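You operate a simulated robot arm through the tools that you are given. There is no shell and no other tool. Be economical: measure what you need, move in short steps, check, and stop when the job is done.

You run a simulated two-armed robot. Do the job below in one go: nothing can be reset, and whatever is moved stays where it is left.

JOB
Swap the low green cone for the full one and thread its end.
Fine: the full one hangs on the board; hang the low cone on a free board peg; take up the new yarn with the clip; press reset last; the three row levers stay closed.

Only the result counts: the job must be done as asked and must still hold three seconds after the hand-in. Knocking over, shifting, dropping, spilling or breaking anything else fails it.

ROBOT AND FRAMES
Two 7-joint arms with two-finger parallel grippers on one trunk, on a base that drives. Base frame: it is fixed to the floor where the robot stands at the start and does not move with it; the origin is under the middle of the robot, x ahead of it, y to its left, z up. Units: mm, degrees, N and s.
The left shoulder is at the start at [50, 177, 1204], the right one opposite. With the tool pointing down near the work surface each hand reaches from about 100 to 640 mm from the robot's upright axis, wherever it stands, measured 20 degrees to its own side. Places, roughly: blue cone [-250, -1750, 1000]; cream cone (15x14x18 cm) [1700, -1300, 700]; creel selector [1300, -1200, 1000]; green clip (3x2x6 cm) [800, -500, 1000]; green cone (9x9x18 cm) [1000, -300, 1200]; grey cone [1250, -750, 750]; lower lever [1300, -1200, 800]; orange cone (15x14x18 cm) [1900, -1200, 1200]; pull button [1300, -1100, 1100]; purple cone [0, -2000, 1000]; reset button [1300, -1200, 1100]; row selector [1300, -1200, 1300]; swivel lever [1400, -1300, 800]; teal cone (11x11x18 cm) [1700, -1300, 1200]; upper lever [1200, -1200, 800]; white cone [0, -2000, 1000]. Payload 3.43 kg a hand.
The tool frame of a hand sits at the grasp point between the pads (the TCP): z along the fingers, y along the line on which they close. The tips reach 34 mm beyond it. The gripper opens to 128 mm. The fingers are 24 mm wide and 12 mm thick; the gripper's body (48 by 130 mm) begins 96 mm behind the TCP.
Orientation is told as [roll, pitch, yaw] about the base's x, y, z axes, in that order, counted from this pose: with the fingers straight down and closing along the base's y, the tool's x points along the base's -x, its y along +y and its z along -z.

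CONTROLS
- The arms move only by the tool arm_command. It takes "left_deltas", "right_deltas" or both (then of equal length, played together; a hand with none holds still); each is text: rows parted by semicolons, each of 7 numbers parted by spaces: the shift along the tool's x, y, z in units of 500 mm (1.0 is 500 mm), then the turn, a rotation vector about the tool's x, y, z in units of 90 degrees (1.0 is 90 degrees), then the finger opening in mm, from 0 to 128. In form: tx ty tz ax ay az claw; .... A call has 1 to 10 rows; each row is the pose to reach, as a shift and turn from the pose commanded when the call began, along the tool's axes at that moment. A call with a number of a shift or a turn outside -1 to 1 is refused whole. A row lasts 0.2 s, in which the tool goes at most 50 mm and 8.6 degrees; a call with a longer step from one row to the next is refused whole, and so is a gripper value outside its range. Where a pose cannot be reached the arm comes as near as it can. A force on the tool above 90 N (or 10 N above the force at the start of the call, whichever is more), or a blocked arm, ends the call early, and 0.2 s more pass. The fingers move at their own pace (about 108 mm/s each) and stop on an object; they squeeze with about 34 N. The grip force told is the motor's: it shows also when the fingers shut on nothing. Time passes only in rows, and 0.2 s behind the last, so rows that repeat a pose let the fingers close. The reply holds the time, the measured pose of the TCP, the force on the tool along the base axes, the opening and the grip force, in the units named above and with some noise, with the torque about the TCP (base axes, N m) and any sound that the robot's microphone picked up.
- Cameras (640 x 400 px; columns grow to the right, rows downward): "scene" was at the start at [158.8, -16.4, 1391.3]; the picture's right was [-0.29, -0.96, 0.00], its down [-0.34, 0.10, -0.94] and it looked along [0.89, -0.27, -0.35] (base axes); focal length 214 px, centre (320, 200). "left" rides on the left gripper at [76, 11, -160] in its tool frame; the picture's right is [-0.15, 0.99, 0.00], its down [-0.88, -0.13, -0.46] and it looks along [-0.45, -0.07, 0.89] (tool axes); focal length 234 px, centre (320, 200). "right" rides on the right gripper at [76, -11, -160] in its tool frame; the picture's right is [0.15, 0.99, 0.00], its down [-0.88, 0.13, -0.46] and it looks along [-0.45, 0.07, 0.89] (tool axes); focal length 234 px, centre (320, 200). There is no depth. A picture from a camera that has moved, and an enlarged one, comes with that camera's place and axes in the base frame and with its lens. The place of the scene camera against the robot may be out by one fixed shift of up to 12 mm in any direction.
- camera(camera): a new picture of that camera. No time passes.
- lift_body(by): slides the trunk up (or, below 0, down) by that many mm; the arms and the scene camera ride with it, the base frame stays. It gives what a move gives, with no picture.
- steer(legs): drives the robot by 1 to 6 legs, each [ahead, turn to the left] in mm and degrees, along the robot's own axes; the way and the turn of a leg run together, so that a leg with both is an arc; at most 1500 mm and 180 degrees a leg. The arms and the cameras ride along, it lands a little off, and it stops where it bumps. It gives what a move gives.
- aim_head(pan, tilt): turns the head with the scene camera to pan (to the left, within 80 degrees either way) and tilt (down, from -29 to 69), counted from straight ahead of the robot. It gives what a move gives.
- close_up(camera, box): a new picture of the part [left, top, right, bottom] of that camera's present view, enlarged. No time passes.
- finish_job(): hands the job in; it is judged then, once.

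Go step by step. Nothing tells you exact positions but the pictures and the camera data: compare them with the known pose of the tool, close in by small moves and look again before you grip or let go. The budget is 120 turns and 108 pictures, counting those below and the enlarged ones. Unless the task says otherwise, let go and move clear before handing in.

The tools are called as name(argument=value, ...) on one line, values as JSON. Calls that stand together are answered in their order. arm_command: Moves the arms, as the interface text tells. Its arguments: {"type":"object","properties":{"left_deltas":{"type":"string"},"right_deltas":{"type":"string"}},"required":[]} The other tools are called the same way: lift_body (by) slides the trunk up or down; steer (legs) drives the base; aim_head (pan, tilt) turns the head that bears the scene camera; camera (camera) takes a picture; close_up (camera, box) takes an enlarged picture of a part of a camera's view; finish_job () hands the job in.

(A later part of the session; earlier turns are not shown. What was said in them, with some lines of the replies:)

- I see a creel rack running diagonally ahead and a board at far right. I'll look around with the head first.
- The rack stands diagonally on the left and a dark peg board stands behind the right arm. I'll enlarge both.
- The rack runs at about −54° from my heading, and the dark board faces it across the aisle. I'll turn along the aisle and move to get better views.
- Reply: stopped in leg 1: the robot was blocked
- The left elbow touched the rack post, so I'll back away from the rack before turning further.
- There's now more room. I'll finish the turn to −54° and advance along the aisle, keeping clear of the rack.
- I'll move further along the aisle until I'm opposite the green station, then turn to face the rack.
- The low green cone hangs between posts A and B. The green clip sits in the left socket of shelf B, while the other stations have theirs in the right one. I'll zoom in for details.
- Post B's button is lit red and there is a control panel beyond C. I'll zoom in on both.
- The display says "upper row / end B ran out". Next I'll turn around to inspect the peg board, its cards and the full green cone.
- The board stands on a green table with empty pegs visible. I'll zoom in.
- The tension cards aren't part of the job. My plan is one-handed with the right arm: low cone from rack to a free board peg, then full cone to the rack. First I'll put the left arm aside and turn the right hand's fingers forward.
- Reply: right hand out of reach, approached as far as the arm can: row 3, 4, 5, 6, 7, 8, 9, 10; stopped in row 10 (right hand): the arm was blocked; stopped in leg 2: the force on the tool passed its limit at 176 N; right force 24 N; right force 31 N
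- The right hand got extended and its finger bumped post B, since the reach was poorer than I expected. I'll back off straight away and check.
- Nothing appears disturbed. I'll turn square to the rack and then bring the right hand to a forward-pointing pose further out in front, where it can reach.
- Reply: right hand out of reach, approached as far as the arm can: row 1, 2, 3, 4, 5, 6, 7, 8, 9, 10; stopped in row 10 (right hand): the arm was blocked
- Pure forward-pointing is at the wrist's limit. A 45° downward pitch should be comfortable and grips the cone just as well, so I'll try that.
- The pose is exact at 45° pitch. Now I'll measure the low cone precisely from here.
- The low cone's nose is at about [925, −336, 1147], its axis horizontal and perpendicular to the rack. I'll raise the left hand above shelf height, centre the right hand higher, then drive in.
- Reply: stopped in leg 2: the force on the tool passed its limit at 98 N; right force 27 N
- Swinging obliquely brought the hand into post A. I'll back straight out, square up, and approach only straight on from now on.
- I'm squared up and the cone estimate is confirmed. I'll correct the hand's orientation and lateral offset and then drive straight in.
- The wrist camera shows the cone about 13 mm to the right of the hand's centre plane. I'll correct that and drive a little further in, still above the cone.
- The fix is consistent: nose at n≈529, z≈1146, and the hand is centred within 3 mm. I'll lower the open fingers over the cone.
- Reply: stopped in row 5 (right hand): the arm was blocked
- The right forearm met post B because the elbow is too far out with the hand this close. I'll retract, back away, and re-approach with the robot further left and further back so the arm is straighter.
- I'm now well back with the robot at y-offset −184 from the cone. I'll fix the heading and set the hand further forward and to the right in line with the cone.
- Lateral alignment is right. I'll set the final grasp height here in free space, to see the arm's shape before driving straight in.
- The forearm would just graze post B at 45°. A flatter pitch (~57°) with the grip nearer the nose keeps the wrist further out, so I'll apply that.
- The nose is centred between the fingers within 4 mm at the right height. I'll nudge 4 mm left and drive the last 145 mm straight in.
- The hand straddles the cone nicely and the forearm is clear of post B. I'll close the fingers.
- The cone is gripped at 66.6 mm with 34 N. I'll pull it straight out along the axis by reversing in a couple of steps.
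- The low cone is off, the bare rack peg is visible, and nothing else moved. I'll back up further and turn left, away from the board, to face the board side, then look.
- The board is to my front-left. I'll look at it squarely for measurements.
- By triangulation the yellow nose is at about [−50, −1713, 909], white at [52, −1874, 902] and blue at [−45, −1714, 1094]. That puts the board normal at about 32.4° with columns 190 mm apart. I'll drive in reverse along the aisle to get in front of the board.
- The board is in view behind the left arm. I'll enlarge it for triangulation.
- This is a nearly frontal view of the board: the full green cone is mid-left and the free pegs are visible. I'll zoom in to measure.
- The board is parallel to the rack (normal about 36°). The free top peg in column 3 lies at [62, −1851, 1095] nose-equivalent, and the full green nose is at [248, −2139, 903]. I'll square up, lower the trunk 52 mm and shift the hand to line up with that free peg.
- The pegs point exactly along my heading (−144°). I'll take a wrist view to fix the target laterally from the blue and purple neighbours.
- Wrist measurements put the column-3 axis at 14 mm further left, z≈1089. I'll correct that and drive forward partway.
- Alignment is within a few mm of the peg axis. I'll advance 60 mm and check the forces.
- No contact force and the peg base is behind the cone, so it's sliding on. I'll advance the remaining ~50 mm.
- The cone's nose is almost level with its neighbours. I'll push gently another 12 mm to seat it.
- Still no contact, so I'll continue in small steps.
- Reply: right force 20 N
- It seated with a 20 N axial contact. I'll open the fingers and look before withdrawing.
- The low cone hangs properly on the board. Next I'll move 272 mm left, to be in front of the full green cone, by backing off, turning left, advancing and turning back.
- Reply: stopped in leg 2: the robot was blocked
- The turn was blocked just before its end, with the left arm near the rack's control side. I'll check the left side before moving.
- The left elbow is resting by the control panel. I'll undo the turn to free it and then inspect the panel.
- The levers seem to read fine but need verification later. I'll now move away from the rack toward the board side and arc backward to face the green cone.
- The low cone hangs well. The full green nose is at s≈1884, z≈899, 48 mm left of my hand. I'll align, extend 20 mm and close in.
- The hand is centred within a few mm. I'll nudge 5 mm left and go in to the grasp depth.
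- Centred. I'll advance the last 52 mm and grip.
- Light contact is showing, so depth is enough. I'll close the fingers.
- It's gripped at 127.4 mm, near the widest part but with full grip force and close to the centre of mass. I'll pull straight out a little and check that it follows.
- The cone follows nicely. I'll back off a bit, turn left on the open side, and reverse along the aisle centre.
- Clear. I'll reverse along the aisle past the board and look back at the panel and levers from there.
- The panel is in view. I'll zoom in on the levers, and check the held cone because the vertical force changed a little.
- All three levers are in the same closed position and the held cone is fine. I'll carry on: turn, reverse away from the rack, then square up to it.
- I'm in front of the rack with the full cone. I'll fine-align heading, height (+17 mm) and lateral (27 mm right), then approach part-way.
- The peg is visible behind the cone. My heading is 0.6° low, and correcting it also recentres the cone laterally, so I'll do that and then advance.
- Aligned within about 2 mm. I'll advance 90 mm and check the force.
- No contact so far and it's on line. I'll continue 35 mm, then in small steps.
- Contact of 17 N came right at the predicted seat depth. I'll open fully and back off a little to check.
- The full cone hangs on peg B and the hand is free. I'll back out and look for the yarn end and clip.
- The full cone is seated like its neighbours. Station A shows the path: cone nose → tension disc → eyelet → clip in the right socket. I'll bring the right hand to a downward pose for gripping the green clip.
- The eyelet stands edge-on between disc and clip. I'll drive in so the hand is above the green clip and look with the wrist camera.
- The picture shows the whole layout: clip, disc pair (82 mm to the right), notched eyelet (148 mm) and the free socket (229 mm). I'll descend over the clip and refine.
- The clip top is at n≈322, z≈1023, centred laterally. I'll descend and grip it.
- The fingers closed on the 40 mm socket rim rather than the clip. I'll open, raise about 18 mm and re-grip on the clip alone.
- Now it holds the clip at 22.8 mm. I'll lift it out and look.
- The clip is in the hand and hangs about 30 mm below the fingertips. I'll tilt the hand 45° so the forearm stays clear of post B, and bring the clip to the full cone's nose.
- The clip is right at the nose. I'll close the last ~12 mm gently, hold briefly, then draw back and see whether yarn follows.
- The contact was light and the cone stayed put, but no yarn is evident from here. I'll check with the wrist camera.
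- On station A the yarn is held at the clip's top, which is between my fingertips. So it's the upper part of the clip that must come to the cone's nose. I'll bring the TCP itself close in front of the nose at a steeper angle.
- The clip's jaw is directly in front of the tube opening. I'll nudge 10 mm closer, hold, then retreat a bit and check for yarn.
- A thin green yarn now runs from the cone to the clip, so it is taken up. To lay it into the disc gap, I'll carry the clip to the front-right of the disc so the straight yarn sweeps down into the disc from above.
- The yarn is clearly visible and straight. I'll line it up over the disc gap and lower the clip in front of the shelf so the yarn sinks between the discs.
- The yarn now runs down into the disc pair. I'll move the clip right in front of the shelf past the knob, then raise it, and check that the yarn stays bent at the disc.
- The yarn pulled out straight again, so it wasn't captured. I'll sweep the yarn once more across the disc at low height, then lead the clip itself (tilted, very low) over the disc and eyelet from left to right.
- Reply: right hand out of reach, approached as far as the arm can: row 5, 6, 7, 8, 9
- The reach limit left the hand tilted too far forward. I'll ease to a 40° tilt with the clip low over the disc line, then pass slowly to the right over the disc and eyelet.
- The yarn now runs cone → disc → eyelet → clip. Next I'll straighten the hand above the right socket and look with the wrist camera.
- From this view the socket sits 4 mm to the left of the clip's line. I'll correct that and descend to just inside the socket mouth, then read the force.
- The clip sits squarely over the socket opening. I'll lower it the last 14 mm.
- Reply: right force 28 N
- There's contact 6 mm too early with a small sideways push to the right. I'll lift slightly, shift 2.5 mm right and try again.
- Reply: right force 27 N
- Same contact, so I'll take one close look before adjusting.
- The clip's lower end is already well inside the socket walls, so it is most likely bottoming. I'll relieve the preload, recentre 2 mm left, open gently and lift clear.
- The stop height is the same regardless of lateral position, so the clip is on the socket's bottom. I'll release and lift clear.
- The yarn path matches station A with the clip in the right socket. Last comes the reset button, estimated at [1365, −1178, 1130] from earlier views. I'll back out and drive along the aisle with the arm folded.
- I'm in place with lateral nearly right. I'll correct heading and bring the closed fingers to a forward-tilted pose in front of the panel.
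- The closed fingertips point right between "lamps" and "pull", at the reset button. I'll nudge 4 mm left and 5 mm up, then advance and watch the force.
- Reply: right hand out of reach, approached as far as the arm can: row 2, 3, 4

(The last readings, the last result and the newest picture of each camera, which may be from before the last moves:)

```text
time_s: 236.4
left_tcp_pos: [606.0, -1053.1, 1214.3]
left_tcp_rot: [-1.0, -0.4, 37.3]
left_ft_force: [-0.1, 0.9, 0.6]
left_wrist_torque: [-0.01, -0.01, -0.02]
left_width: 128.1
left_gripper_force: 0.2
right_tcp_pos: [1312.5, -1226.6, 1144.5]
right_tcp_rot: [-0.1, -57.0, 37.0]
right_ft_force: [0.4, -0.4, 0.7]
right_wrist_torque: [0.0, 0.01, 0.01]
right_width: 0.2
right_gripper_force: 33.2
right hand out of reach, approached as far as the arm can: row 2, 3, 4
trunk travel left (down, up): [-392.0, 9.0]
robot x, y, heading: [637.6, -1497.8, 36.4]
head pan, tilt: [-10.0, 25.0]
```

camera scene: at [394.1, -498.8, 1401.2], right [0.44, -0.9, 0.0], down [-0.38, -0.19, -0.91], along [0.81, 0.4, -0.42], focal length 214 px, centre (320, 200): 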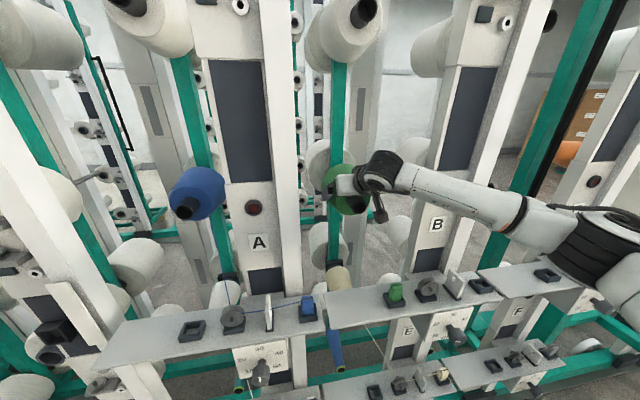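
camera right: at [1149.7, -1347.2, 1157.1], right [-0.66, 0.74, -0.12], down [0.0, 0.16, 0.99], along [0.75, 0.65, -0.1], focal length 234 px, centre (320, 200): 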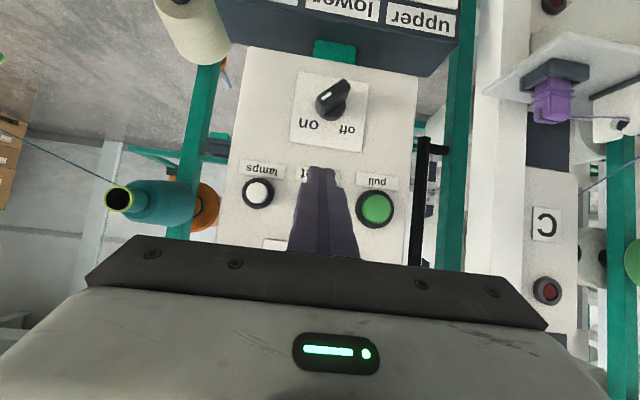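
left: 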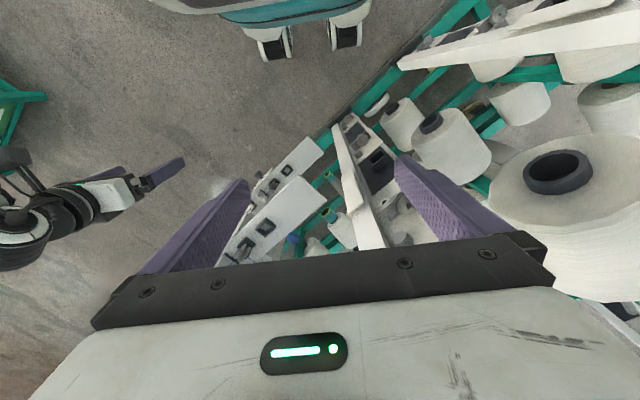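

That reached the arm's limit and slid off line. I'll return to the aligned pose and press by driving the base instead.

arm_command(right_deltas="0.027 0 -0.042 0 0 0 0;0.054 0 -0.084 0 0 0 0;0.054 0 -0.084 0 0 0 0")

```text
time_s: 237.2
left_tcp_pos: [605.6, -1052.3, 1214.9]
left_tcp_rot: [-0.9, -0.4, 37.2]
left_ft_force: [0.4, -0.4, -0.2]
left_wrist_torque: [0.02, -0.01, 0.0]
left_width: 128.1
left_gripper_force: 0.0
right_tcp_pos: [1274.2, -1255.3, 1142.1]
right_tcp_rot: [-0.1, -56.9, 37.0]
right_ft_force: [-0.1, 0.3, 0.1]
right_wrist_torque: [0.01, 0.01, -0.02]
right_width: 0.2
right_gripper_force: 33.2
trunk travel left (down, up): [-392.0, 9.0]
robot x, y, heading: [635.5, -1499.8, 36.4]
head pan, tilt: [-10.0, 25.0]
```

arm_command(right_deltas="0.004 0.016 0.002 0 0 0 0;0.007 0.031 0.004 0 0 0 0;0.007 0.031 0.004 0 0 0 0")

steer(legs=[[60, 0]])

```text
time_s: 238.0
left_tcp_pos: [606.1, -1052.3, 1214.0]
left_tcp_rot: [-1.1, -0.4, 37.3]
left_ft_force: [-0.6, -0.8, -0.4]
left_wrist_torque: [0.01, -0.02, 0.02]
left_width: 127.9
left_gripper_force: 0.0
right_tcp_pos: [1264.4, -1242.3, 1138.9]
right_tcp_rot: [-0.2, -57.0, 37.2]
right_ft_force: [0.3, 0.6, -0.3]
right_wrist_torque: [-0.01, 0.01, 0.0]
right_width: 0.1
right_gripper_force: 32.7
trunk travel left (down, up): [-392.0, 9.0]
robot x, y, heading: [634.6, -1499.1, 36.6]
head pan, tilt: [-10.0, 25.0]
```

```text
time_s: 238.9
left_tcp_pos: [654.8, -1016.7, 1215.1]
left_tcp_rot: [-1.0, -0.5, 37.2]
left_ft_force: [0.3, -0.2, -0.3]
left_wrist_torque: [0.0, 0.04, 0.0]
left_width: 128.1
left_gripper_force: 0.1
right_tcp_pos: [1312.9, -1206.9, 1139.7]
right_tcp_rot: [-0.2, -57.1, 37.0]
right_ft_force: [-2.3, -1.8, -0.6]
right_wrist_torque: [-0.03, -0.01, -0.02]
right_width: 0.0
right_gripper_force: 32.9
trunk travel left (down, up): [-392.0, 9.0]
robot x, y, heading: [687.2, -1462.1, 36.6]
head pan, tilt: [-10.0, 25.0]
heard: click
```

A click was heard at the reset button. I'll back off and use the last picture to check the display, lamp B and the levers together.

steer(legs=[[-170, 0]])

aim_head(pan=15, tilt=18)

camera(camera="scene")

```text
time_s: 240.4
left_tcp_pos: [517.3, -1117.1, 1215.3]
left_tcp_rot: [-1.0, -0.4, 37.3]
left_ft_force: [-0.6, -0.7, -0.9]
left_wrist_torque: [0.05, 0.01, 0.0]
left_width: 127.8
left_gripper_force: 0.1
right_tcp_pos: [1176.8, -1306.7, 1140.8]
right_tcp_rot: [-0.1, -57.2, 37.0]
right_ft_force: [-0.1, 0.4, 0.6]
right_wrist_torque: [-0.02, -0.04, 0.0]
right_width: 0.0
right_gripper_force: 33.2
trunk travel left (down, up): [-392.0, 9.0]
robot x, y, heading: [551.3, -1560.8, 36.5]
head pan, tilt: [-10.0, 25.0]
```

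```text
time_s: 241.3
left_tcp_pos: [518.6, -1116.0, 1214.9]
left_tcp_rot: [-1.1, -0.3, 37.4]
left_ft_force: [-1.0, -0.3, 0.6]
left_wrist_torque: [0.0, -0.01, -0.02]
left_width: 128.0
left_gripper_force: 0.1
right_tcp_pos: [1177.9, -1307.6, 1140.5]
right_tcp_rot: [-0.1, -57.1, 37.1]
right_ft_force: [-0.6, 0.9, 0.4]
right_wrist_torque: [-0.02, -0.02, 0.05]
right_width: 0.1
right_gripper_force: 33.2
trunk travel left (down, up): [-392.0, 9.0]
robot x, y, heading: [551.0, -1564.8, 36.3]
head pan, tilt: [15.0, 18.0]
```

```text
0 pictures are left
camera scene: at [664.2, -1437.5, 1412.7], right [0.78, -0.62, 0.0], down [-0.19, -0.24, -0.95], along [0.59, 0.74, -0.31], focal length 214 px, centre (320, 200)
```

scene: 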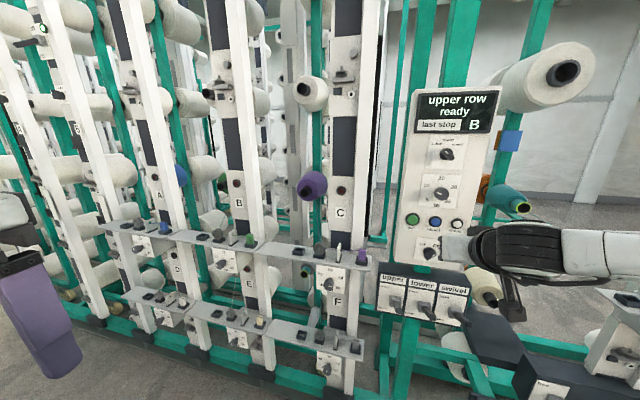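

The display now reads "upper row ready", lamp B is off, the three levers look unchanged and closed, and both hands are empty and clear. I'm handing in.

finish_job()

```text
The job is handed in.
```

The full green cone now hangs on creel B and its yarn runs through the disc and eyelet to the clip in the right-hand socket. The low cone hangs on a free board peg. I pressed reset last, and the display then read "upper row ready" with lamp B off and the three levers still closed.

On the way the arms bumped the rack posts and the area by the control panel a few times; the pictures showed nothing shifted or knocked.
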